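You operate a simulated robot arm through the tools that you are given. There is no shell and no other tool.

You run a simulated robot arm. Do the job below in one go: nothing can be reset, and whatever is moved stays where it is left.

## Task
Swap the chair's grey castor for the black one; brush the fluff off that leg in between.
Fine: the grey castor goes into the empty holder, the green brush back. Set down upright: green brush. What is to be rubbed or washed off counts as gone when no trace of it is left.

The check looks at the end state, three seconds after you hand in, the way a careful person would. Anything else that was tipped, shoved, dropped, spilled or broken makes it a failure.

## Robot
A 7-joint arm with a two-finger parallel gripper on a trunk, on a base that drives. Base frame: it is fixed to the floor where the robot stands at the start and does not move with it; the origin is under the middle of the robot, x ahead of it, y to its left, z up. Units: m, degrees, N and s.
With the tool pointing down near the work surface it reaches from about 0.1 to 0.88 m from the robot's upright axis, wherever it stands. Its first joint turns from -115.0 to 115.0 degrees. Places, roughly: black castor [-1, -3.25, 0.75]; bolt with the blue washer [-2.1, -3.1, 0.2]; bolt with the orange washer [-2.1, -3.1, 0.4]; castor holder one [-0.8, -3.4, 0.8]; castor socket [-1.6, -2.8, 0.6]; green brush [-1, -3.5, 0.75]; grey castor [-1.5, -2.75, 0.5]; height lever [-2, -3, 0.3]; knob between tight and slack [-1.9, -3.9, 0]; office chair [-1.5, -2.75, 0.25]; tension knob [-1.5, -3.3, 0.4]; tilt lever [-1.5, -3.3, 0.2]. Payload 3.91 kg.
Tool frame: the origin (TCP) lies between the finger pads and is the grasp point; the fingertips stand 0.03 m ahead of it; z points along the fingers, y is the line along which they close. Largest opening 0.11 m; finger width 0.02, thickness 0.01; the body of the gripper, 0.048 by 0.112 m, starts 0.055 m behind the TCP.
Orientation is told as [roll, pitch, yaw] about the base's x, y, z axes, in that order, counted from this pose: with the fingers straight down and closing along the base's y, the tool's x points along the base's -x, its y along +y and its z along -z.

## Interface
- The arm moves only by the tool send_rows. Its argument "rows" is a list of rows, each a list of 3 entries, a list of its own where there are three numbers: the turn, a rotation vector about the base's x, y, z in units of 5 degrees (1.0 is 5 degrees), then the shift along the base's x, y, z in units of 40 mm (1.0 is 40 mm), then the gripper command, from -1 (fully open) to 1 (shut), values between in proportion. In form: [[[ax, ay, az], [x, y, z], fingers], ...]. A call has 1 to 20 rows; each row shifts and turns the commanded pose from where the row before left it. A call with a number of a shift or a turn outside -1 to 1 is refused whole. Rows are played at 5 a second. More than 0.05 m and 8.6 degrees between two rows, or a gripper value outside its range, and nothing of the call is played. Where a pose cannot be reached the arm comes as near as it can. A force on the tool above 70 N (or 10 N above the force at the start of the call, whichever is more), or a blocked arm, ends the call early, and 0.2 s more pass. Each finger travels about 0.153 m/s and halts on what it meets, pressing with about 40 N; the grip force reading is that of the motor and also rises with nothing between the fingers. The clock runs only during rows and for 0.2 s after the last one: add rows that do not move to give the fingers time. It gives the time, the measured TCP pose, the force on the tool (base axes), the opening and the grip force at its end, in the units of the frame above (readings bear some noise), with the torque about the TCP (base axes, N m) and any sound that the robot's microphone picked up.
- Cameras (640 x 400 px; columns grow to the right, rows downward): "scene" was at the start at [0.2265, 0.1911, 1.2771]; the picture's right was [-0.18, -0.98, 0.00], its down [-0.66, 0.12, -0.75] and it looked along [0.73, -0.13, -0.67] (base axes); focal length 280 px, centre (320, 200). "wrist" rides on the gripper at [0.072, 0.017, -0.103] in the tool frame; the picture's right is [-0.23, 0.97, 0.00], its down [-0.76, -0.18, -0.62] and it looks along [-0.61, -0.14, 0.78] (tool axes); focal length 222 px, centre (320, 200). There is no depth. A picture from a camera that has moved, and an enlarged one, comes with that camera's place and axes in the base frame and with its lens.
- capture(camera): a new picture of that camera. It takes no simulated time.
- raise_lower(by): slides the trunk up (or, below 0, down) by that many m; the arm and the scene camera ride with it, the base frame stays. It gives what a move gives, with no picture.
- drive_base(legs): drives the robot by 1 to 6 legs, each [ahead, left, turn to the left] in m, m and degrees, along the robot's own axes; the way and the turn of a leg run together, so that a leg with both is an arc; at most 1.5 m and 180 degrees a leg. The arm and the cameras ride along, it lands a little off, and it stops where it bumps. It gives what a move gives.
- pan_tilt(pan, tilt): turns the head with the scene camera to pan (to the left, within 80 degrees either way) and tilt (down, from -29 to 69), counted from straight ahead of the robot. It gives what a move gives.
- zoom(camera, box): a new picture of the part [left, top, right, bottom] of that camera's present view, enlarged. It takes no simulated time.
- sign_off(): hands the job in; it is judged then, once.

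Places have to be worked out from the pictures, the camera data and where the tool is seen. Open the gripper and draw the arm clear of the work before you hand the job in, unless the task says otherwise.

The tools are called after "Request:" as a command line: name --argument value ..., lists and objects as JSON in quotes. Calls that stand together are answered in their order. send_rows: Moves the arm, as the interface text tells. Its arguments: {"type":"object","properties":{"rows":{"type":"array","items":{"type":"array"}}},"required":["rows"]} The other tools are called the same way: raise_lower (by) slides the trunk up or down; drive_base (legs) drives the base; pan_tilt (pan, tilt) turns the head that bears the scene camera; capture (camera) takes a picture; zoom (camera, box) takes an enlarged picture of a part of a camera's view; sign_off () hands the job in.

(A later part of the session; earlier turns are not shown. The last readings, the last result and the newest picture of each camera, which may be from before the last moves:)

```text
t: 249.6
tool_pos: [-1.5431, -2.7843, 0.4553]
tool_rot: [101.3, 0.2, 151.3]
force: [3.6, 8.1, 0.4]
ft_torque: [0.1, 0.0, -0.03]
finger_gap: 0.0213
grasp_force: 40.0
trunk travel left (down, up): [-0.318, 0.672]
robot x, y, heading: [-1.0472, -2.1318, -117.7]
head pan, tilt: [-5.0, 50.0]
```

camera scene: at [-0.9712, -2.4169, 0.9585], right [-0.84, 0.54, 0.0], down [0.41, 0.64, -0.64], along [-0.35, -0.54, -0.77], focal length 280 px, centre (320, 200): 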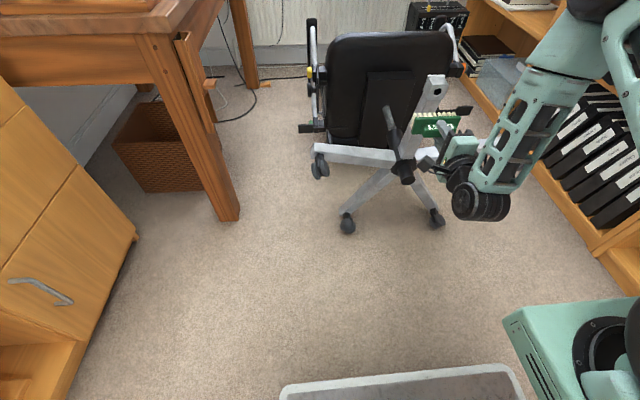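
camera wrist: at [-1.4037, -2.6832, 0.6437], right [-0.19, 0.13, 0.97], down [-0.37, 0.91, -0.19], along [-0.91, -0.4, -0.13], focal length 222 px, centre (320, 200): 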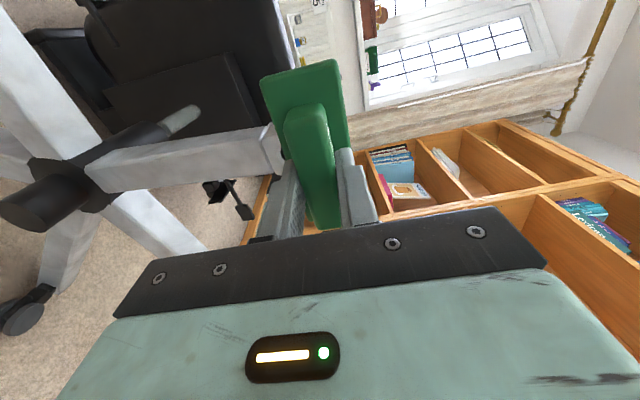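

Request:
send_rows --rows '[[[0, 0, 0], [0.0218, 0.0394, 0.25], 1], [[0, 0, 0], [0.0218, 0.0394, 0.25], 1], [[0, 0, 0], [0.0218, 0.0394, 0.25], 1], [[0, 0, 0], [0.0218, 0.0394, 0.25], 1], [[0, 0, 0], [0.0242, 0.0437, 0.25], 1], [[0, 0, 0], [0.0242, 0.0437, 0.25], 1], [[0, 0, 0], [0.0267, 0.0481, 0.2], 1], [[0, 0, 0], [0, 0, 0], 1], [[0, 0, 0], [0.121, 0.219, 0], 1], [[0, 0, 0], [0.2, 0.36, 0], 1], [[0, 0, 0], [0.2, 0.36, 0], 1], [[0.876, -0.483, 0], [0.2, 0.36, 0.5], 1], [[0.876, -0.483, 0], [0, 0, 0.7], 1], [[0, 0, 0], [0, 0, 0.7], 1], [[0, 0, 0], [0, 0, 0.7], 1], [[0, 0, 0], [0, 0, 0], 1]]'

Request:
capture --camera "wrist"

Request:
zoom --camera "wrist" --box '[110, 110, 300, 220]'

```text
t: 253.0
tool_pos: [-1.5072, -2.7212, 0.6289]
tool_rot: [91.3, 0.2, 151.3]
force: [0.1, 0.6, -0.2]
ft_torque: [0.03, 0.01, 0.01]
finger_gap: 0.0212
grasp_force: 39.6
trunk travel left (down, up): [-0.318, 0.672]
robot x, y, heading: [-1.046, -2.1307, -118.0]
head pan, tilt: [-5.0, 50.0]
```

```text
taken
camera wrist: at [-1.3946, -2.6664, 0.6442], right [-0.19, 0.13, 0.97], down [-0.37, 0.91, -0.19], along [-0.91, -0.4, -0.13], focal length 222 px, centre (320, 200)
```

wrist: 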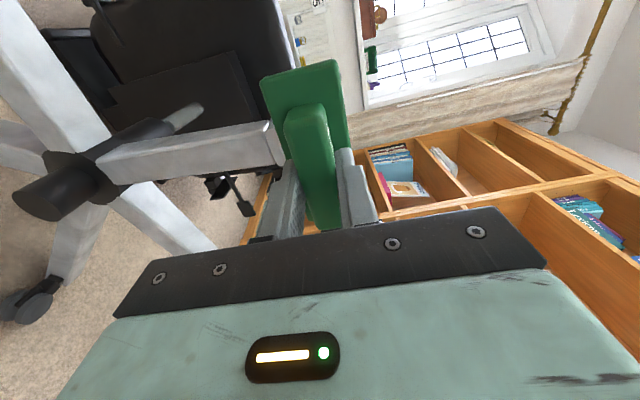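

```text
3.37 times, centred on (205, 165) of wrist
camera zoom: at [-1.3946, -2.6664, 0.6442], right [-0.19, 0.13, 0.97], down [-0.37, 0.91, -0.19], along [-0.91, -0.4, -0.13], focal length 748 px, centre (707, 318)
```

zoom: 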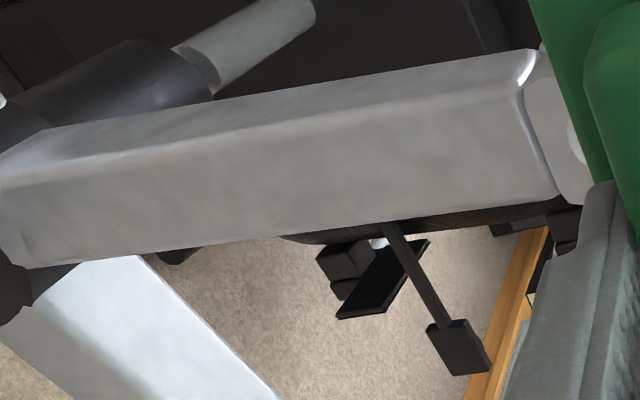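

The front face is clean now. Time to return the brush: I raise the trunk 0.4 m, correct the small residual tilt, and turn the tool to point down.

Request:
raise_lower --by 0.4

Request:
send_rows --rows '[[[0.228, -0.125, 0], [0, 0, 0], 1], [[0.9898, 0.2895, 0.7292], [0, 0, 0], 1], [[0.9898, 0.2895, 0.7292], [0, 0, 0], 1], [[0.9898, 0.2895, 0.7292], [0, 0, 0], 1], [[0.9898, 0.2895, 0.7292], [0, 0, 0], 1], [[0.9898, 0.2895, 0.7292], [0, 0, 0], 1], [[0.9898, 0.2895, 0.7292], [0, 0, 0], 1], [[0.9898, 0.2895, 0.7292], [0, 0, 0], 1], [[0.9898, 0.2895, 0.7292], [0, 0, 0], 1], [[0.9898, 0.2895, 0.7292], [0, 0, 0], 1], [[0.9898, 0.2895, 0.7292], [0, 0, 0], 1], [[0.9898, 0.2895, 0.7292], [0, 0, 0], 1], [[0.9898, 0.2895, 0.7292], [0, 0, 0], 1], [[0.9898, 0.2895, 0.7292], [0, 0, 0], 1], [[0.9898, 0.2895, 0.7292], [0, 0, 0], 1], [[0.9898, 0.2895, 0.7292], [0, 0, 0], 1], [[0.9898, 0.2895, 0.7292], [0, 0, 0], 1], [[0.9898, 0.2895, 0.7292], [0, 0, 0], 1], [[0.9898, 0.2895, 0.7292], [0, 0, 0], 1], [[0.9898, 0.2895, 0.7292], [0, 0, 0], 1]]'

Request:
capture --camera "scene"

```text
t: 256.8
tool_pos: [-1.5087, -2.7218, 1.0285]
tool_rot: [91.3, 0.2, 151.3]
force: [0.0, 0.0, -1.4]
ft_torque: [0.02, 0.01, -0.01]
finger_gap: 0.0213
grasp_force: 39.8
trunk travel left (down, up): [-0.718, 0.272]
robot x, y, heading: [-1.0449, -2.134, -117.7]
head pan, tilt: [-5.0, 50.0]
```

```text
t: 261.0
tool_pos: [-1.5087, -2.7215, 1.0293]
tool_rot: [-0.1, 0.1, -118.8]
force: [-0.4, -0.2, -0.1]
ft_torque: [-0.02, -0.03, 0.01]
finger_gap: 0.0213
grasp_force: 40.4
trunk travel left (down, up): [-0.718, 0.272]
robot x, y, heading: [-1.0453, -2.1333, -117.9]
head pan, tilt: [-5.0, 50.0]
```

```text
taken
camera scene: at [-0.971, -2.4159, 1.3585], right [-0.84, 0.54, 0.0], down [0.41, 0.64, -0.64], along [-0.35, -0.54, -0.77], focal length 280 px, centre (320, 200)
```

scene: 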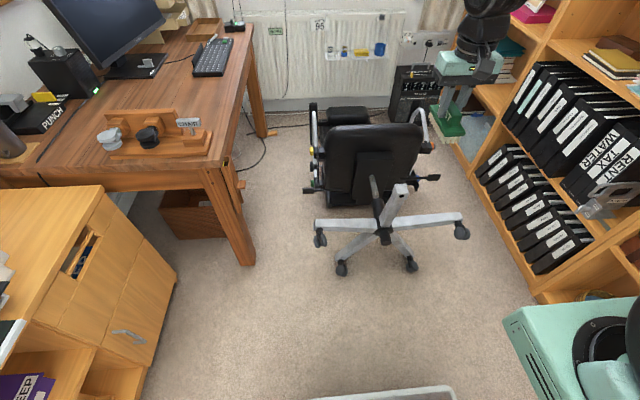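

Tool-down with the brush; the leg is unobstructed in the scene view. I check once more for any trace of fluff.

Request:
zoom --camera "scene" --box '[383, 180, 413, 210]'

Request:
zoom --camera "scene" --box '[365, 175, 425, 245]'

```text
13.33 times, centred on (398, 195) of scene
camera zoom: at [-0.971, -2.4159, 1.3585], right [-0.84, 0.54, 0.0], down [0.41, 0.64, -0.64], along [-0.35, -0.54, -0.77], focal length 3740 px, centre (-720, 267)
```

zoom: 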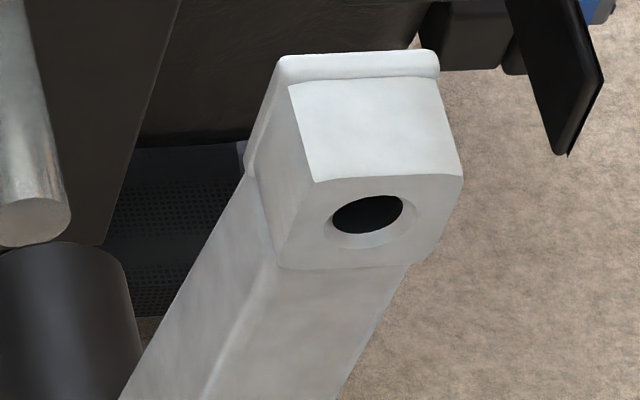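

```text
5.71 times, centred on (395, 210) of scene
camera zoom: at [-0.971, -2.4159, 1.3585], right [-0.84, 0.54, 0.0], down [0.41, 0.64, -0.64], along [-0.35, -0.54, -0.77], focal length 1603 px, centre (-109, 143)
```

zoom: 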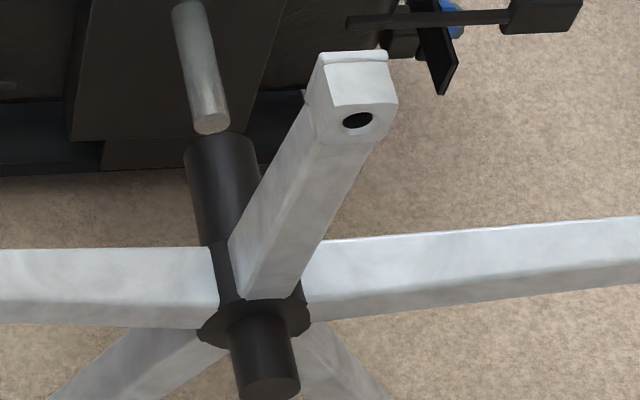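

No trace left on either edge. I drive left and ahead to the brush's place by the desk.

Request:
drive_base --legs '[[0, 0.405, 0], [0.4, 0, 0]]'

Request:
capture --camera "scene"

```text
t: 265.6
tool_pos: [-1.3299, -3.2689, 1.0285]
tool_rot: [0.1, 0.0, -118.6]
force: [-0.4, -0.5, -0.6]
ft_torque: [-0.01, 0.0, -0.02]
finger_gap: 0.0213
grasp_force: 39.7
trunk travel left (down, up): [-0.718, 0.272]
robot x, y, heading: [-0.8708, -2.6736, -117.7]
head pan, tilt: [-5.0, 50.0]
```

```text
taken
camera scene: at [-0.7947, -2.961, 1.3585], right [-0.84, 0.54, 0.0], down [0.41, 0.65, -0.64], along [-0.35, -0.54, -0.77], focal length 280 px, centre (320, 200)
```

scene: 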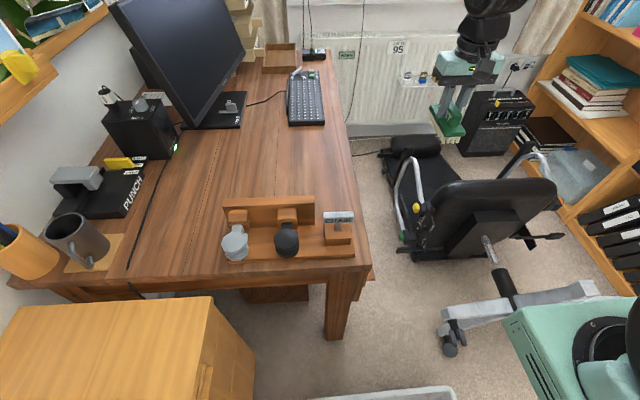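

I move the brush above its original spot at this height.

Request:
send_rows --rows '[[[0, 0, 0], [0.854, -0.698, 0], 1], [[0, 0, 0], [0.854, -0.698, 0], 1], [[0, 0, 0], [0.854, -0.698, 0], 1], [[0, 0, 0], [0.854, -0.698, 0], 1], [[0, 0, 0], [0.854, -0.698, 0], 1], [[0, 0, -0.04], [0.854, -0.698, 0], 1], [[0, 0, 0], [0, 0, 0], 1]]'

Request:
raise_lower --by -0.1

Request:
capture --camera "scene"

Request:
zoom --camera "scene" --box '[260, 80, 380, 200]'

```text
t: 267.2
tool_pos: [-1.1246, -3.4365, 1.0291]
tool_rot: [0.0, 0.0, -119.0]
force: [-0.5, 0.0, -0.4]
ft_torque: [0.01, -0.01, 0.0]
finger_gap: 0.0214
grasp_force: 40.5
trunk travel left (down, up): [-0.718, 0.272]
robot x, y, heading: [-0.8749, -2.6767, -117.8]
head pan, tilt: [-5.0, 50.0]
```

```text
t: 268.6
tool_pos: [-1.1251, -3.4374, 0.9291]
tool_rot: [-0.1, -0.1, -119.0]
force: [0.2, 0.1, -0.4]
ft_torque: [0.0, -0.01, 0.0]
finger_gap: 0.0212
grasp_force: 39.9
trunk travel left (down, up): [-0.618, 0.372]
robot x, y, heading: [-0.8695, -2.6739, -117.6]
head pan, tilt: [-5.0, 50.0]
```

```text
taken
camera scene: at [-0.7947, -2.961, 1.2585], right [-0.84, 0.54, 0.0], down [0.41, 0.65, -0.64], along [-0.35, -0.54, -0.77], focal length 280 px, centre (320, 200)
```

scene: 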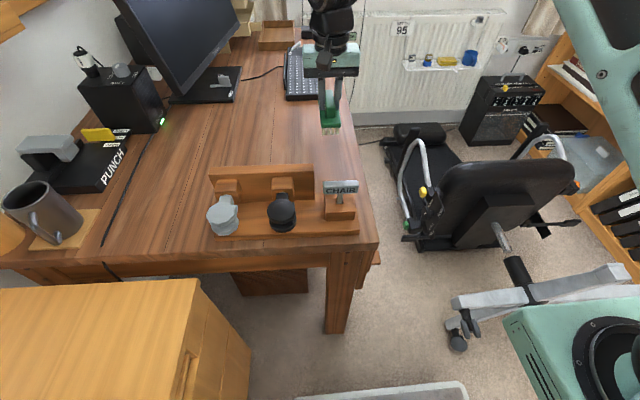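

```text
3.33 times, centred on (320, 140) of scene
camera zoom: at [-0.7947, -2.961, 1.2585], right [-0.84, 0.54, 0.0], down [0.41, 0.65, -0.64], along [-0.35, -0.54, -0.77], focal length 935 px, centre (320, 400)
```

zoom: 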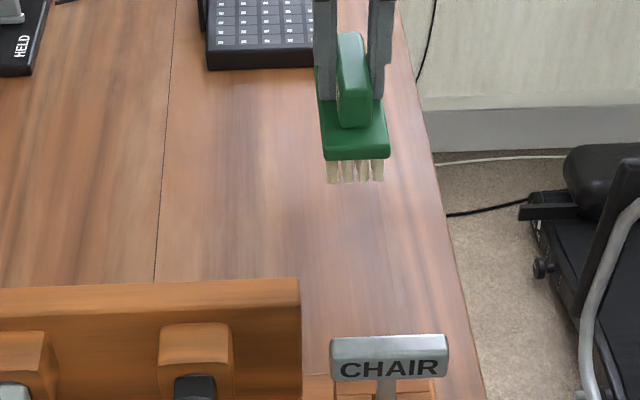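

Over the spot; I descend by arm to z≈0.838, then in fine steps until the bristles bear on the desk.

Request:
send_rows --rows '[[[0, 0, 0], [0, 0, -0.455], 1], [[0, 0, 0], [0, 0, -0.455], 1], [[0, 0, 0], [0, 0, -0.455], 1], [[0, 0, 0], [0, 0, -0.455], 1], [[0, 0, 0], [0, 0, -0.455], 1], [[0, 0, 0], [0, 0, 0], 1]]'

Request:
send_rows --rows '[[[0, 0, 0], [0, 0, -0.1], 1], [[0, 0, 0], [0, 0, -0.1], 1], [[0, 0, 0], [0, 0, 0], 1]]'

```text
t: 270.0
tool_pos: [-1.1256, -3.4377, 0.8371]
tool_rot: [0.1, 0.1, -118.9]
force: [0.0, 0.5, -0.7]
ft_torque: [0.01, 0.02, 0.01]
finger_gap: 0.0216
grasp_force: 39.8
trunk travel left (down, up): [-0.618, 0.372]
robot x, y, heading: [-0.8741, -2.6754, -117.7]
head pan, tilt: [-5.0, 50.0]
```

```text
t: 270.8
tool_pos: [-1.1254, -3.4379, 0.8313]
tool_rot: [0.0, 0.0, -118.9]
force: [0.7, 0.4, -1.5]
ft_torque: [0.01, 0.01, 0.02]
finger_gap: 0.0209
grasp_force: 40.4
trunk travel left (down, up): [-0.618, 0.372]
robot x, y, heading: [-0.8725, -2.6726, -117.5]
head pan, tilt: [-5.0, 50.0]
```

Request:
send_rows --rows '[[[0, 0, 0], [0, 0, -0.05], 1], [[0, 0, 0], [0, 0, -0.05], 1], [[0, 0, 0], [0, 0, 0], 1]]'

```text
t: 271.6
tool_pos: [-1.1266, -3.4355, 0.8265]
tool_rot: [0.0, 0.0, -118.9]
force: [-0.4, -0.9, -0.5]
ft_torque: [0.01, 0.01, 0.01]
finger_gap: 0.0212
grasp_force: 40.1
trunk travel left (down, up): [-0.618, 0.372]
robot x, y, heading: [-0.8689, -2.6733, -117.6]
head pan, tilt: [-5.0, 50.0]
```

Request:
send_rows --rows '[[[0, 0, 0], [0, 0, -0.05], 1], [[0, 0, 0], [0, 0, -0.05], 1], [[0, 0, 0], [0, 0, 0], 1]]'

Request:
zoom --camera "scene" --box '[290, 90, 370, 160]'

```text
t: 272.4
tool_pos: [-1.125, -3.4375, 0.8241]
tool_rot: [0.0, -0.1, -118.9]
force: [-0.3, 3.5, 16.6]
ft_torque: [1.02, -0.45, 0.07]
finger_gap: 0.0214
grasp_force: 40.1
trunk travel left (down, up): [-0.618, 0.372]
robot x, y, heading: [-0.874, -2.6764, -117.6]
head pan, tilt: [-5.0, 50.0]
```

```text
5.71 times, centred on (330, 125) of scene
camera zoom: at [-0.7945, -2.9603, 1.2589], right [-0.84, 0.54, 0.0], down [0.41, 0.65, -0.64], along [-0.35, -0.54, -0.77], focal length 1603 px, centre (263, 629)
```

zoom: 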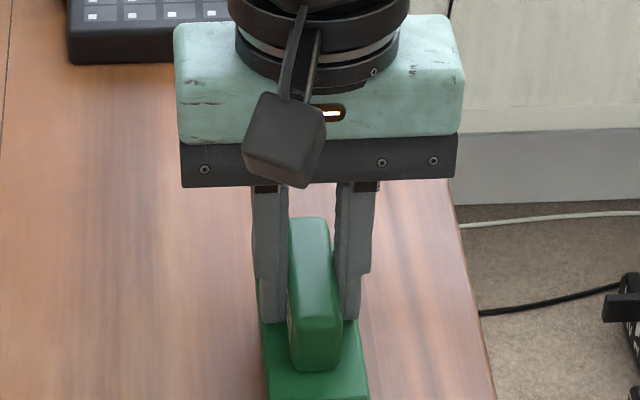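

Contact with the desk (17 N). I ease 1.5 mm up and open the fingers gently.

Request:
send_rows --rows '[[[0, 0, 0], [0, 0, 0.03], 1], [[0, 0, 0], [0, 0, 0], 0.3], [[0, 0, 0], [0, 0, 0], -0.2], [[0, 0, 0], [0, 0, 0], -0.2], [[0, 0, 0], [0, 0, 0], -0.2]]'

Request:
zoom --camera "scene" --box '[290, 90, 370, 160]'

Request:
capture --camera "wrist"

```text
t: 273.6
tool_pos: [-1.1255, -3.4359, 0.8229]
tool_rot: [0.1, 0.0, -118.9]
force: [0.3, 0.2, -0.2]
ft_torque: [0.0, -0.02, -0.01]
finger_gap: 0.066
grasp_force: 0.0
trunk travel left (down, up): [-0.618, 0.372]
robot x, y, heading: [-0.8709, -2.6727, -117.8]
head pan, tilt: [-5.0, 50.0]
```

```text
5.71 times, centred on (330, 125) of scene
camera zoom: at [-0.7947, -2.961, 1.2584], right [-0.84, 0.54, 0.0], down [0.41, 0.65, -0.64], along [-0.35, -0.54, -0.77], focal length 1603 px, centre (263, 629)
```

zoom: 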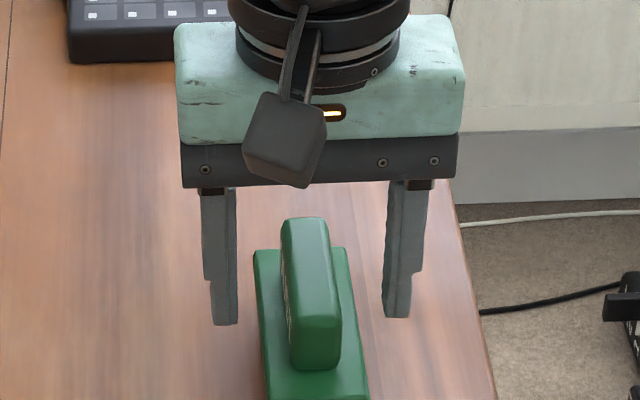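

```text
taken
camera wrist: at [-1.0759, -3.382, 0.9271], right [0.74, -0.67, 0.0], down [-0.52, -0.58, 0.62], along [-0.42, -0.46, -0.78], focal length 222 px, centre (320, 200)
```

wrist: 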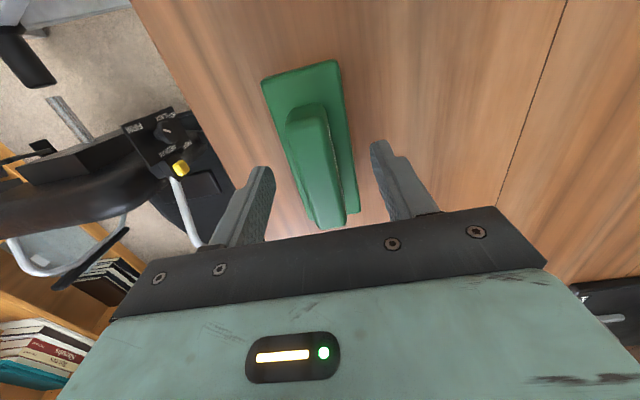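

The brush stands upright on its bristles at its old place. I open fully, lift away with the trunk, retract the arm and back the base off to prepare for the black castor.

Request:
send_rows --rows '[[[0, 0, 0], [0, 0, 0.3], -0.2], [[0, 0, 0], [0, 0, 0.6], -0.2], [[0, 0, 0], [0, 0, 0.8], -0.2], [[0, 0, 0], [0, 0, 0.8], -0.2], [[0, 0, 0], [0, 0, 0], -0.2]]'

Request:
raise_lower --by 0.15

Request:
zoom --camera "scene" --box '[200, 100, 400, 260]'

```text
t: 274.8
tool_pos: [-1.126, -3.4376, 0.9248]
tool_rot: [-0.1, -0.1, -118.9]
force: [0.6, -0.5, 0.2]
ft_torque: [-0.02, -0.02, -0.02]
finger_gap: 0.066
grasp_force: 0.1
trunk travel left (down, up): [-0.618, 0.372]
robot x, y, heading: [-0.8723, -2.676, -117.9]
head pan, tilt: [-5.0, 50.0]
```

```text
t: 276.5
tool_pos: [-1.1248, -3.4372, 1.0745]
tool_rot: [0.0, 0.0, -118.9]
force: [0.1, 0.1, 0.8]
ft_torque: [0.0, 0.02, -0.01]
finger_gap: 0.0659
grasp_force: 0.1
trunk travel left (down, up): [-0.768, 0.222]
robot x, y, heading: [-0.8779, -2.6761, -117.6]
head pan, tilt: [-5.0, 50.0]
```

```text
2.50 times, centred on (300, 180) of scene
camera zoom: at [-0.7947, -2.961, 1.4084], right [-0.84, 0.54, 0.0], down [0.41, 0.65, -0.64], along [-0.35, -0.54, -0.77], focal length 701 px, centre (370, 250)
```

zoom: 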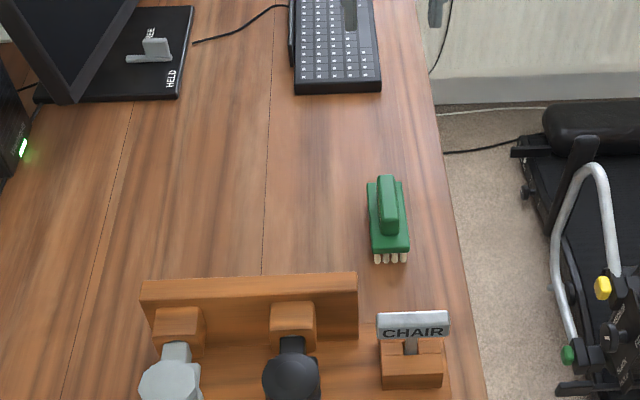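

The brush is back and upright. I retract the arm and drive back 0.19 m for the castor pick-up.

Request:
send_rows --rows '[[[0, 0, 0], [0.418, 0.79, 0], -1], [[0, 0, 0], [0.418, 0.79, 0], -1], [[0, 0, 0], [0.418, 0.79, 0], -1], [[0, 0, 0], [0.418, 0.79, 0], -1], [[0, 0, 0], [0, 0, 0], -1]]'

Request:
drive_base --legs '[[-0.19, -0.055, 0]]'

Request:
send_rows --rows '[[[-0.9898, -0.2895, -0.7292], [0, 0, 0], -1], [[-0.9898, -0.2895, -0.7292], [0, 0, 0], -1], [[-0.9898, -0.2895, -0.7292], [0, 0, 0], -1], [[-0.9898, -0.2895, -0.7292], [0, 0, 0], -1], [[-0.9898, -0.2895, -0.7292], [0, 0, 0], -1], [[-0.9898, -0.2895, -0.7292], [0, 0, 0], -1], [[-0.9898, -0.2895, -0.7292], [0, 0, 0], -1], [[-0.9898, -0.2895, -0.7292], [0, 0, 0], -1], [[-0.9898, -0.2895, -0.7292], [0, 0, 0], -1], [[-0.9898, -0.2895, -0.7292], [0, 0, 0], -1], [[-0.9898, -0.2895, -0.7292], [0, 0, 0], -1], [[-0.9898, -0.2895, -0.7292], [0, 0, 0], -1], [[-0.9898, -0.2895, -0.7292], [0, 0, 0], -1], [[-0.9898, -0.2895, -0.7292], [0, 0, 0], -1], [[-0.9898, -0.2895, -0.7292], [0, 0, 0], -1], [[-0.9898, -0.2895, -0.7292], [0, 0, 0], -1], [[-0.9898, -0.2895, -0.7292], [0, 0, 0], -1], [[-0.9898, -0.2895, -0.7292], [0, 0, 0], -1], [[-0.9898, -0.2895, -0.7292], [0, 0, 0], -1], [[0, 0, 0], [0, 0, 0], -1]]'

Request:
capture --camera "scene"

```text
t: 277.7
tool_pos: [-1.0569, -3.3097, 1.0725]
tool_rot: [0.0, -0.1, -118.9]
force: [0.3, 0.5, -0.7]
ft_torque: [-0.01, 0.03, -0.01]
finger_gap: 0.1099
grasp_force: 0.0
trunk travel left (down, up): [-0.768, 0.222]
robot x, y, heading: [-0.8734, -2.6708, -117.8]
head pan, tilt: [-5.0, 50.0]
```

```text
t: 279.3
tool_pos: [-1.0217, -3.1176, 1.0721]
tool_rot: [0.1, 0.0, -118.9]
force: [0.9, -0.4, 0.4]
ft_torque: [-0.02, 0.04, -0.03]
finger_gap: 0.1103
grasp_force: 0.1
trunk travel left (down, up): [-0.768, 0.222]
robot x, y, heading: [-0.8281, -2.483, -117.8]
head pan, tilt: [-5.0, 50.0]
```

```text
t: 283.5
tool_pos: [-1.0212, -3.1178, 1.0734]
tool_rot: [89.9, 0.3, 151.3]
force: [-0.5, -0.3, -0.4]
ft_torque: [0.01, 0.02, -0.02]
finger_gap: 0.1103
grasp_force: 0.1
trunk travel left (down, up): [-0.768, 0.222]
robot x, y, heading: [-0.8345, -2.4833, -117.9]
head pan, tilt: [-5.0, 50.0]
```

```text
taken
camera scene: at [-0.7562, -2.7679, 1.4085], right [-0.84, 0.54, 0.0], down [0.41, 0.64, -0.64], along [-0.35, -0.54, -0.77], focal length 280 px, centre (320, 200)
```

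scene: 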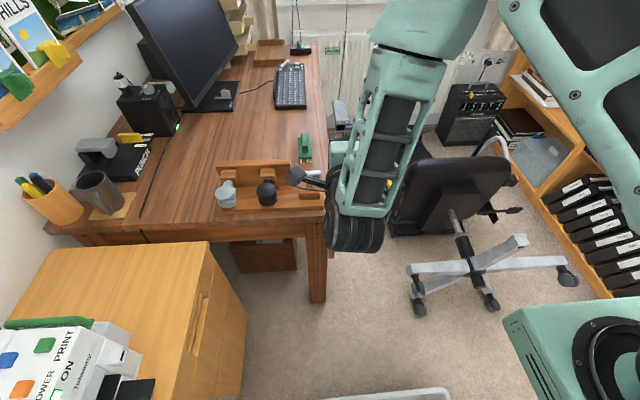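

The arm is now elbow-up, which keeps the elbow away from the CHAIR sign. I move left at this height to stand 0.13 m in front of the black castor, and aim the head there.

Request:
send_rows --rows '[[[0, 0, 0], [0.936, -0.16, 0], -1], [[0, 0, 0], [0.936, -0.16, 0], -1], [[0, 0, 0], [0.936, -0.16, 0], -1], [[0, 0, 0], [0.936, -0.16, 0], -1], [[0, 0, 0], [0.936, -0.16, 0], -1], [[0, 0, 0], [0, 0, 0], -0.3]]'

Request:
pan_tilt --pan 8 --tilt 48

Request:
capture --camera "scene"

Request:
capture --camera "wrist"

```text
t: 284.9
tool_pos: [-0.8339, -3.1491, 1.0727]
tool_rot: [90.0, 0.3, 151.2]
force: [0.9, -0.3, 1.0]
ft_torque: [-0.01, -0.02, -0.01]
finger_gap: 0.0714
grasp_force: 0.0
trunk travel left (down, up): [-0.768, 0.222]
robot x, y, heading: [-0.8326, -2.478, -117.7]
head pan, tilt: [-5.0, 50.0]
```

```text
t: 285.6
tool_pos: [-0.8339, -3.1495, 1.0739]
tool_rot: [90.1, 0.3, 151.3]
force: [-0.1, 0.5, -0.1]
ft_torque: [-0.01, 0.0, 0.0]
finger_gap: 0.0715
grasp_force: 0.1
trunk travel left (down, up): [-0.768, 0.222]
robot x, y, heading: [-0.8302, -2.4859, -117.9]
head pan, tilt: [8.0, 48.0]
```

```text
taken
camera scene: at [-0.7411, -2.7773, 1.4112], right [-0.94, 0.34, 0.0], down [0.25, 0.7, -0.67], along [-0.23, -0.63, -0.74], focal length 280 px, centre (320, 200)
```

scene: 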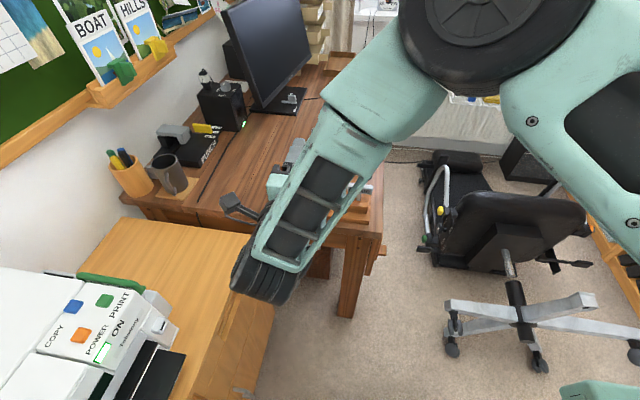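

```text
taken
camera wrist: at [-0.7212, -3.0943, 1.0922], right [-0.2, 0.11, 0.97], down [-0.37, 0.91, -0.18], along [-0.91, -0.39, -0.15], focal length 222 px, centre (320, 200)
```

wrist: 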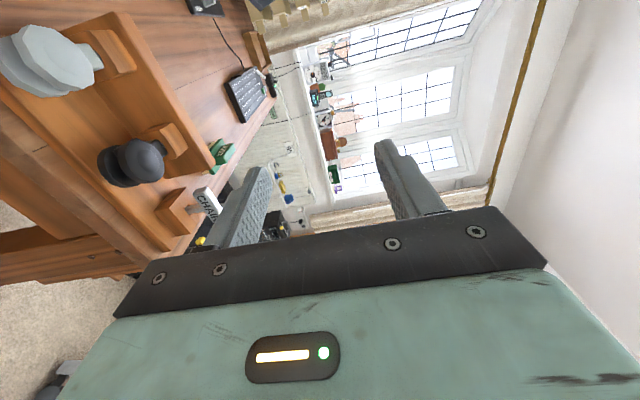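

The wrist view shows both castors clearly. The forearm blocks the scene view partly, but nothing is under the gripper here; I lower the trunk 0.22 m.

Request:
raise_lower --by -0.22

Request:
capture --camera "wrist"

Request:
capture --camera "scene"

```text
t: 288.0
tool_pos: [-0.8347, -3.1494, 0.8541]
tool_rot: [90.0, 0.3, 151.1]
force: [-1.0, -0.7, -0.1]
ft_torque: [0.04, 0.02, 0.01]
finger_gap: 0.0714
grasp_force: 0.1
trunk travel left (down, up): [-0.548, 0.442]
robot x, y, heading: [-0.8314, -2.4816, -117.7]
head pan, tilt: [8.0, 48.0]
```

```text
taken
camera wrist: at [-0.7212, -3.0943, 0.8722], right [-0.2, 0.11, 0.97], down [-0.37, 0.91, -0.18], along [-0.91, -0.39, -0.15], focal length 222 px, centre (320, 200)
```

wrist: 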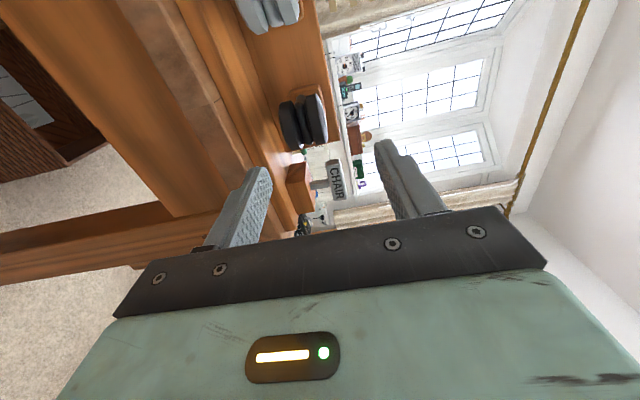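

```text
taken
camera scene: at [-0.7411, -2.7774, 1.1912], right [-0.94, 0.34, 0.0], down [0.25, 0.7, -0.67], along [-0.23, -0.63, -0.74], focal length 280 px, centre (320, 200)
```

scene: 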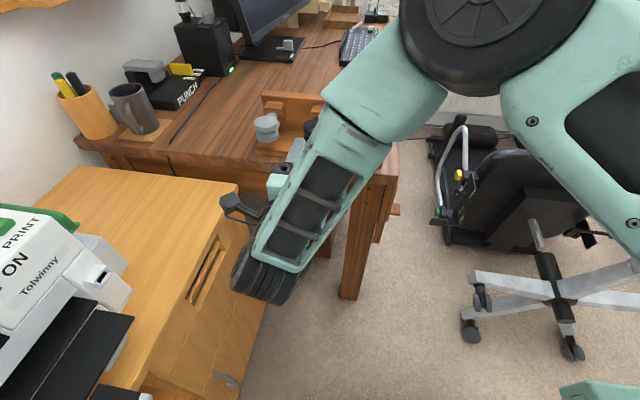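

Request:
zoom --camera "wrist" --box '[255, 70, 355, 160]'

Request:
pan_tilt --pan 30 --tilt 45

Request:
capture --camera "scene"

```text
4.44 times, centred on (305, 115) of wrist
camera zoom: at [-0.7212, -3.0943, 0.8722], right [-0.2, 0.11, 0.97], down [-0.37, 0.91, -0.18], along [-0.91, -0.39, -0.15], focal length 987 px, centre (387, 578)
```

zoom: 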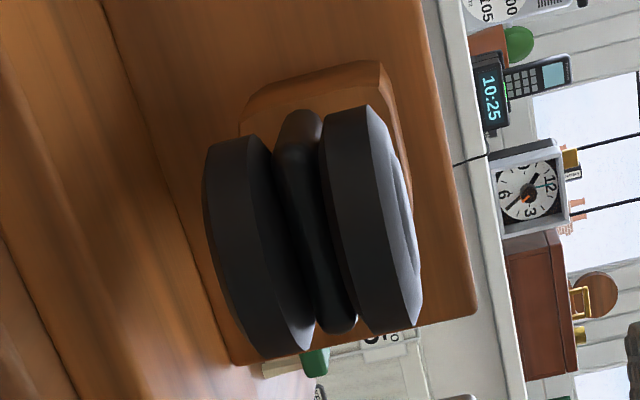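

```text
t: 288.8
tool_pos: [-0.8341, -3.1502, 0.8554]
tool_rot: [90.0, 0.4, 151.2]
force: [0.2, 0.5, 0.3]
ft_torque: [0.02, 0.0, 0.0]
finger_gap: 0.0716
grasp_force: 0.1
trunk travel left (down, up): [-0.548, 0.442]
robot x, y, heading: [-0.8325, -2.4858, -117.8]
head pan, tilt: [30.0, 45.0]
```

```text
taken
camera scene: at [-0.7113, -2.7844, 1.1954], right [-1.0, -0.04, 0.0], down [-0.03, 0.71, -0.71], along [0.03, -0.71, -0.71], focal length 280 px, centre (320, 200)
```

scene: 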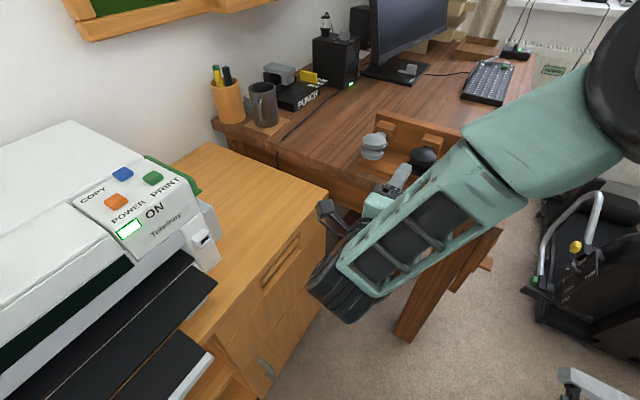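

The black castor's centre is ~0.13 m ahead on the tool axis and 17.5 mm lower. I lower by that and advance 0.09 m with the fingers at 70 mm opening.

Request:
send_rows --rows '[[[0, 0, 0.05], [0, 0, -0.2187], -0.3], [[0, 0, 0.05], [0, 0, -0.2187], -0.3], [[0, 0, 0], [-0.27, -0.493, 0], -0.3], [[0, 0, 0], [-0.27, -0.493, 0], -0.3], [[0, 0, 0], [-0.27, -0.493, 0], -0.3], [[0, 0, 0], [-0.27, -0.493, 0], -0.3], [[0, 0, 0], [0, 0, 0], -0.3]]'

Request:
capture --camera "wrist"

Request:
zoom --camera "scene" --box '[340, 100, 480, 220]'

```text
t: 290.4
tool_pos: [-0.8778, -3.2282, 0.8359]
tool_rot: [90.0, 0.3, 151.8]
force: [0.4, -0.5, 0.3]
ft_torque: [0.03, -0.01, -0.02]
finger_gap: 0.0714
grasp_force: 0.1
trunk travel left (down, up): [-0.548, 0.442]
robot x, y, heading: [-0.8332, -2.482, -117.7]
head pan, tilt: [30.0, 45.0]
```

```text
taken
camera wrist: at [-0.7655, -3.1724, 0.854], right [-0.21, 0.11, 0.97], down [-0.38, 0.91, -0.18], along [-0.9, -0.4, -0.15], focal length 222 px, centre (320, 200)
```

wrist: 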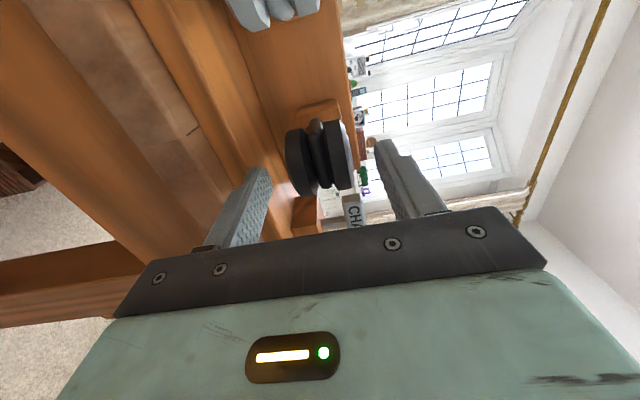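

```text
3.33 times, centred on (410, 160) of scene
camera zoom: at [-0.7112, -2.7844, 1.1954], right [-1.0, -0.04, 0.0], down [-0.03, 0.71, -0.71], along [0.03, -0.71, -0.71], focal length 935 px, centre (20, 333)
```

zoom: 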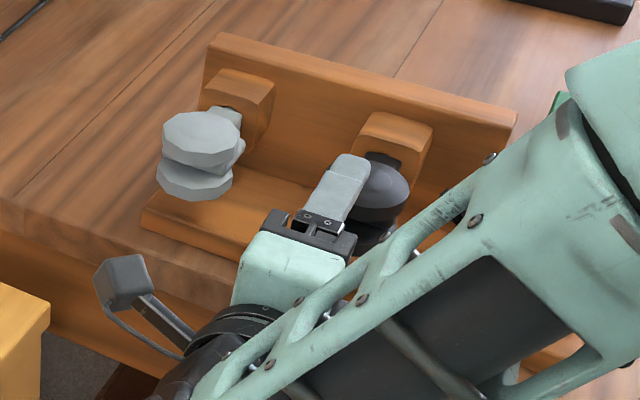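

Request:
zoom --camera "scene" --box '[405, 130, 455, 170]'

Request:
zoom --camera "wrist" --box '[260, 90, 380, 220]'

```text
10.00 times, centred on (430, 150) of scene
camera zoom: at [-0.7112, -2.7844, 1.1954], right [-1.0, -0.04, 0.0], down [-0.03, 0.71, -0.71], along [0.03, -0.71, -0.71], focal length 2805 px, centre (-780, 700)
```

zoom: 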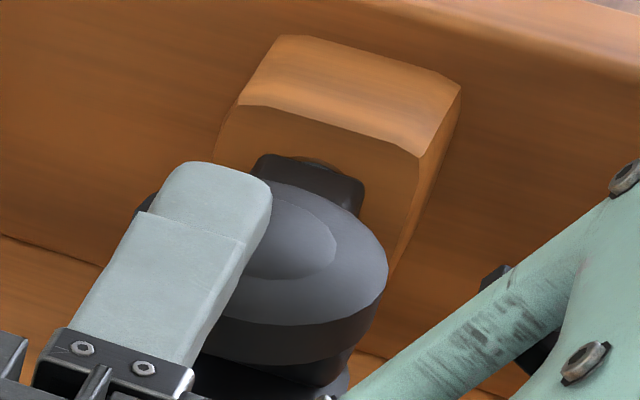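

```text
3.08 times, centred on (320, 155) of wrist
camera zoom: at [-0.7655, -3.1724, 0.854], right [-0.21, 0.11, 0.97], down [-0.38, 0.91, -0.18], along [-0.9, -0.4, -0.15], focal length 684 px, centre (320, 338)
```

zoom: 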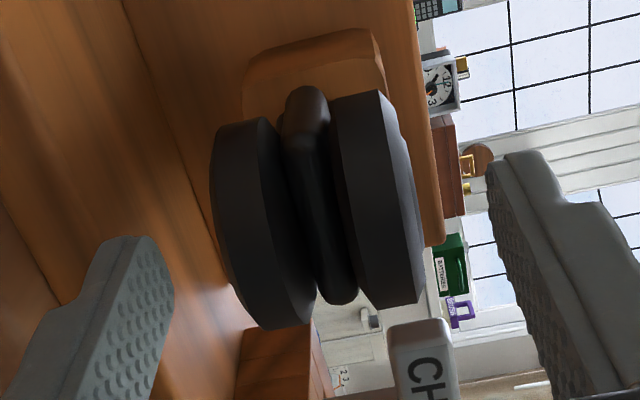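

Combining both cameras the black castor is ~40 mm ahead and ~8 mm to the right of the tool axis. I shift right 8 mm, advance 36 mm, and look before closing.

Request:
send_rows --rows '[[[0, 0, 0], [-0.176, 0.0945, 0], -0.3], [[0, 0, 0], [-0.213, -0.397, 0], -0.3], [[0, 0, 0], [-0.213, -0.397, 0], -0.3], [[0, 0, 0], [0, 0, 0], -0.3]]'

Request:
zoom --camera "scene" --box '[405, 125, 455, 165]'

Request:
zoom --camera "wrist" --box '[240, 110, 400, 240]'

```text
t: 291.4
tool_pos: [-0.902, -3.256, 0.8359]
tool_rot: [89.9, 0.3, 151.8]
force: [-0.1, -0.9, 0.1]
ft_torque: [0.0, -0.02, 0.0]
finger_gap: 0.0715
grasp_force: 0.1
trunk travel left (down, up): [-0.548, 0.442]
robot x, y, heading: [-0.8319, -2.4827, -117.8]
head pan, tilt: [30.0, 45.0]
```

```text
10.00 times, centred on (430, 145) of scene
camera zoom: at [-0.7112, -2.7844, 1.1954], right [-1.0, -0.04, 0.0], down [-0.03, 0.71, -0.71], along [0.03, -0.71, -0.71], focal length 2805 px, centre (-780, 750)
```

zoom: 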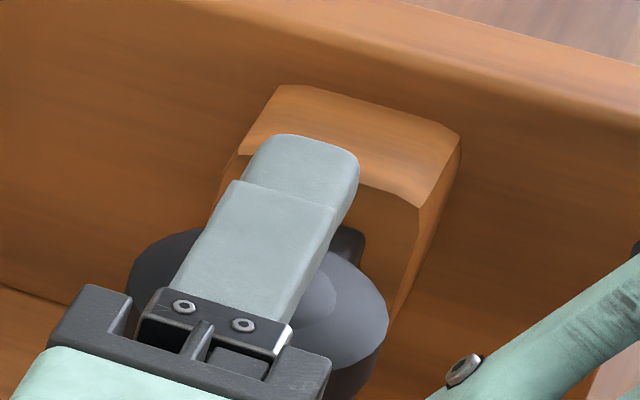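

```text
3.08 times, centred on (320, 175) of wrist
camera zoom: at [-0.7888, -3.2, 0.8546], right [-0.21, 0.11, 0.97], down [-0.38, 0.91, -0.18], along [-0.9, -0.4, -0.15], focal length 684 px, centre (320, 277)
```

zoom: 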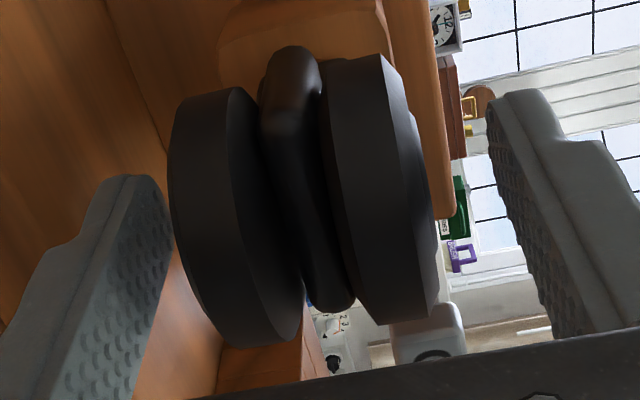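

Now the finger line passes over the disc centre. I lower 1.5 mm and close.

Request:
send_rows --rows '[[[0, 0, 0], [0, 0, -0.04], -0.3], [[0, 0, 0], [0, 0, 0], 0.0], [[0, 0, 0], [0, 0, 0], 0.15], [[0, 0, 0], [0, 0, 0], 0.3], [[0, 0, 0], [0, 0, 0], 1], [[0, 0, 0], [0, 0, 0], 1]]'

Request:
zoom --camera "scene" --box '[360, 110, 480, 200]'

```text
t: 292.8
tool_pos: [-0.9013, -3.2561, 0.8356]
tool_rot: [89.8, 0.3, 151.7]
force: [0.5, 1.0, -0.3]
ft_torque: [0.01, 0.09, 0.0]
finger_gap: 0.0435
grasp_force: 40.0
trunk travel left (down, up): [-0.548, 0.442]
robot x, y, heading: [-0.8305, -2.4829, -117.7]
head pan, tilt: [30.0, 45.0]
```

```text
4.44 times, centred on (420, 155) of scene
camera zoom: at [-0.7112, -2.7844, 1.1953], right [-1.0, -0.04, 0.0], down [-0.03, 0.71, -0.71], along [0.03, -0.71, -0.71], focal length 1247 px, centre (-124, 400)
```

zoom: 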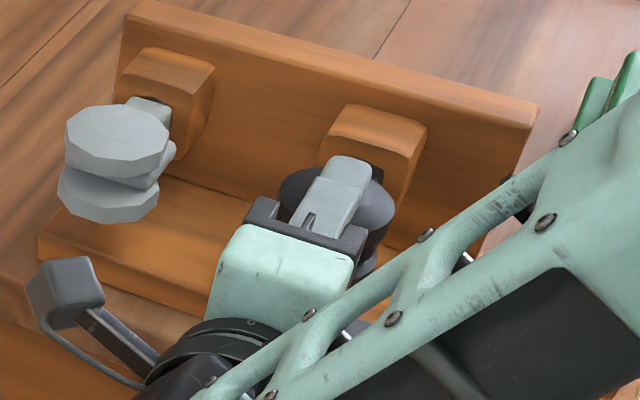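

Gripped with no side load. I pull straight back slowly and check that the board stays.

Request:
send_rows --rows '[[[0, 0, 0], [0.059, 0.11, 0], 1], [[0, 0, 0], [0.059, 0.11, 0], 1], [[0, 0, 0], [0.059, 0.11, 0], 1], [[0, 0, 0], [0, 0, 0], 1]]'

Request:
zoom --camera "scene" --box '[360, 110, 480, 200]'

```text
t: 293.8
tool_pos: [-0.895, -3.2428, 0.8345]
tool_rot: [89.9, 0.4, 151.8]
force: [0.1, -0.1, 0.5]
ft_torque: [0.03, -0.01, 0.0]
finger_gap: 0.0434
grasp_force: 39.6
trunk travel left (down, up): [-0.548, 0.442]
robot x, y, heading: [-0.8331, -2.4836, -117.6]
head pan, tilt: [30.0, 45.0]
```

```text
4.44 times, centred on (420, 155) of scene
camera zoom: at [-0.7113, -2.7845, 1.1954], right [-1.0, -0.04, 0.0], down [-0.03, 0.71, -0.71], along [0.03, -0.71, -0.71], focal length 1247 px, centre (-124, 400)
```

zoom: 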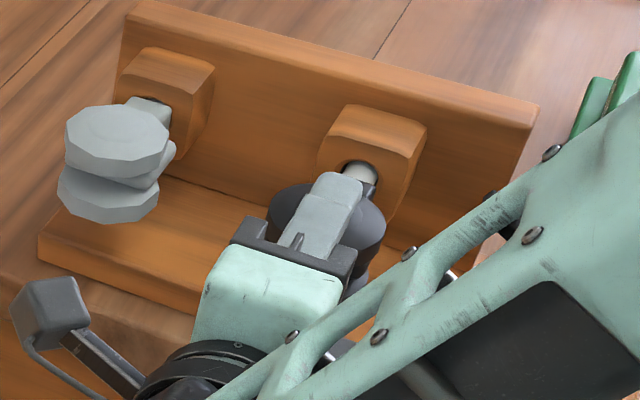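

It slides out and the board stays put. I pull to 74 mm total and record where the hole appears in the wrist view as the reference for inserting into the chair.

Request:
send_rows --rows '[[[0, 0, 0], [0.116, 0.2165, 0], 1], [[0, 0, 0], [0.116, 0.2165, 0], 1], [[0, 0, 0], [0.116, 0.2165, 0], 1], [[0, 0, 0], [0.116, 0.2165, 0], 1], [[0, 0, 0], [0.116, 0.2165, 0], 1], [[0, 0, 0], [0.116, 0.2165, 0], 1], [[0, 0, 0], [0, 0, 0], 1]]'

Request:
zoom --camera "wrist" --box '[240, 60, 400, 160]'

Request:
zoom --camera "scene" --box '[340, 100, 480, 220]'

```text
t: 295.4
tool_pos: [-0.867, -3.192, 0.8354]
tool_rot: [89.9, 0.4, 151.7]
force: [-0.1, 0.3, -0.6]
ft_torque: [0.05, 0.0, 0.01]
finger_gap: 0.0435
grasp_force: 40.7
trunk travel left (down, up): [-0.548, 0.442]
robot x, y, heading: [-0.8326, -2.4836, -117.9]
head pan, tilt: [30.0, 45.0]
```

```text
4.00 times, centred on (320, 110) of wrist
camera zoom: at [-0.7541, -3.1351, 0.8529], right [-0.21, 0.11, 0.97], down [-0.37, 0.91, -0.18], along [-0.9, -0.4, -0.15], focal length 888 px, centre (320, 560)
```

zoom: 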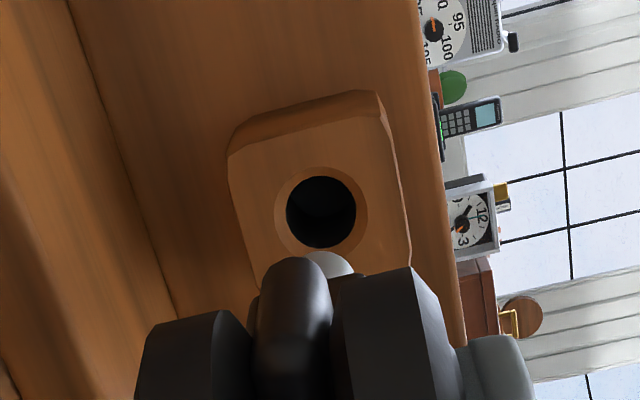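

```text
3.33 times, centred on (410, 160) of scene
camera zoom: at [-0.7112, -2.7844, 1.1954], right [-1.0, -0.04, 0.0], down [-0.03, 0.71, -0.71], along [0.03, -0.71, -0.71], focal length 935 px, centre (20, 333)
```

zoom: 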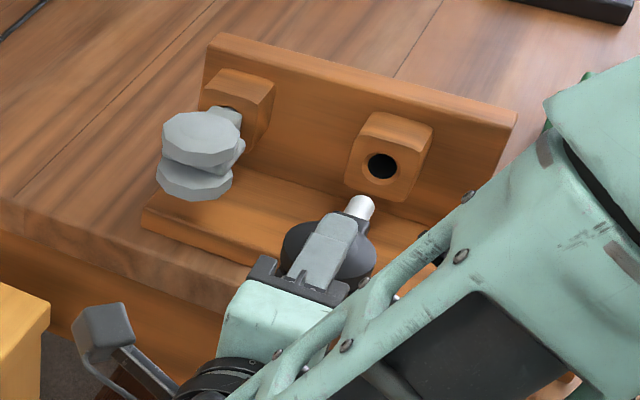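

The black castor is out; at 72.7 mm withdrawal the hole sits at wrist pixel (320, 113). I raise the trunk 0.25 m and drive back to the chair front.

Request:
raise_lower --by 0.25

Request:
drive_base --legs '[[-0.21, 0, 0], [0, -0.353, 0]]'

Request:
pan_tilt --pan -5 --tilt 50

Request:
capture --camera "scene"

```text
t: 298.0
tool_pos: [-0.8671, -3.1904, 1.0855]
tool_rot: [89.9, 0.3, 151.8]
force: [-1.1, 0.7, -2.2]
ft_torque: [0.01, -0.01, 0.0]
finger_gap: 0.0432
grasp_force: 40.3
trunk travel left (down, up): [-0.798, 0.192]
robot x, y, heading: [-0.8344, -2.4843, -117.8]
head pan, tilt: [30.0, 45.0]
```

```text
t: 301.6
tool_pos: [-1.0811, -2.8379, 1.0843]
tool_rot: [90.0, 0.3, 151.7]
force: [0.6, -0.2, -0.3]
ft_torque: [0.03, -0.03, -0.02]
finger_gap: 0.0431
grasp_force: 40.2
trunk travel left (down, up): [-0.798, 0.192]
robot x, y, heading: [-1.0475, -2.1316, -117.9]
head pan, tilt: [30.0, 45.0]
```

```text
t: 302.6
tool_pos: [-1.081, -2.8386, 1.0848]
tool_rot: [90.0, 0.3, 151.7]
force: [0.2, -0.3, -1.1]
ft_torque: [0.01, -0.05, 0.0]
finger_gap: 0.0433
grasp_force: 40.2
trunk travel left (down, up): [-0.798, 0.192]
robot x, y, heading: [-1.0484, -2.1314, -117.9]
head pan, tilt: [-5.0, 50.0]
```

```text
taken
camera scene: at [-0.9711, -2.4148, 1.4385], right [-0.84, 0.54, 0.0], down [0.41, 0.65, -0.64], along [-0.35, -0.54, -0.77], focal length 280 px, centre (320, 200)
```

scene: 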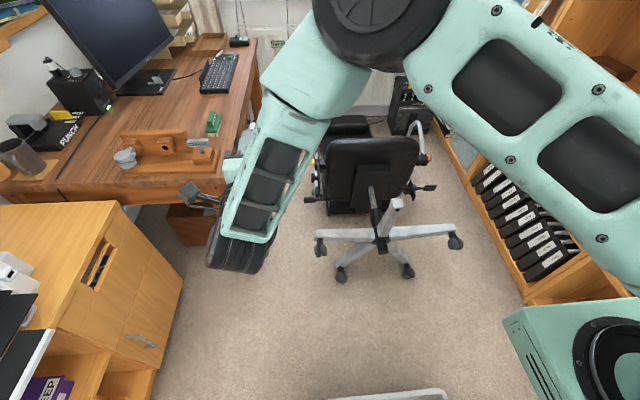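

I move the castor to the right until it is in front of the leg, still high above the chair.

Request:
send_rows --rows '[[[0, 0, 0], [-0.916, 0.397, 0], 1], [[0, 0, 0], [-0.916, 0.397, 0], 1], [[0, 0, 0], [-0.916, 0.397, 0], 1], [[0, 0, 0], [-0.916, 0.397, 0], 1], [[0, 0, 0], [-0.916, 0.397, 0], 1], [[0, 0, 0], [-0.916, 0.397, 0], 1], [[0, 0, 0], [-0.916, 0.397, 0], 1], [[0, 0, 0], [-0.916, 0.397, 0], 1], [[0, 0, 0], [-0.916, 0.397, 0], 1], [[0, 0, 0], [-0.916, 0.397, 0], 1], [[0, 0, 0], [-0.916, 0.397, 0], 1], [[0, 0, 0], [0, 0, 0], 1]]'

Request:
raise_lower --by -0.3

Request:
capture --camera "wrist"

Request:
capture --camera "scene"

```text
t: 305.2
tool_pos: [-1.4841, -2.6626, 1.0862]
tool_rot: [89.9, 0.3, 151.9]
force: [0.9, 0.7, -0.1]
ft_torque: [0.01, 0.01, 0.0]
finger_gap: 0.0434
grasp_force: 39.9
trunk travel left (down, up): [-0.798, 0.192]
robot x, y, heading: [-1.0441, -2.129, -117.7]
head pan, tilt: [-5.0, 50.0]
```

```text
t: 308.2
tool_pos: [-1.4835, -2.6635, 0.7855]
tool_rot: [90.0, 0.3, 151.8]
force: [0.2, 0.6, -0.9]
ft_torque: [0.03, 0.01, -0.04]
finger_gap: 0.0434
grasp_force: 39.8
trunk travel left (down, up): [-0.498, 0.492]
robot x, y, heading: [-1.0467, -2.1297, -117.8]
head pan, tilt: [-5.0, 50.0]
```

```text
taken
camera wrist: at [-1.3712, -2.6066, 0.8032], right [-0.21, 0.11, 0.97], down [-0.38, 0.91, -0.18], along [-0.9, -0.4, -0.15], focal length 222 px, centre (320, 200)
```

wrist: 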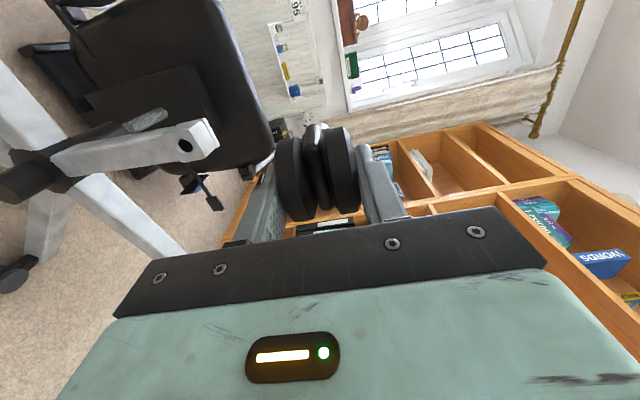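

```text
taken
camera scene: at [-0.9712, -2.4148, 1.1385], right [-0.84, 0.54, 0.0], down [0.41, 0.65, -0.64], along [-0.35, -0.54, -0.77], focal length 280 px, centre (320, 200)
```

scene: 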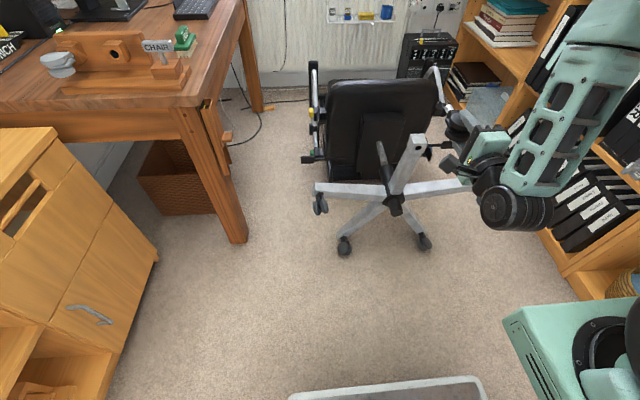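

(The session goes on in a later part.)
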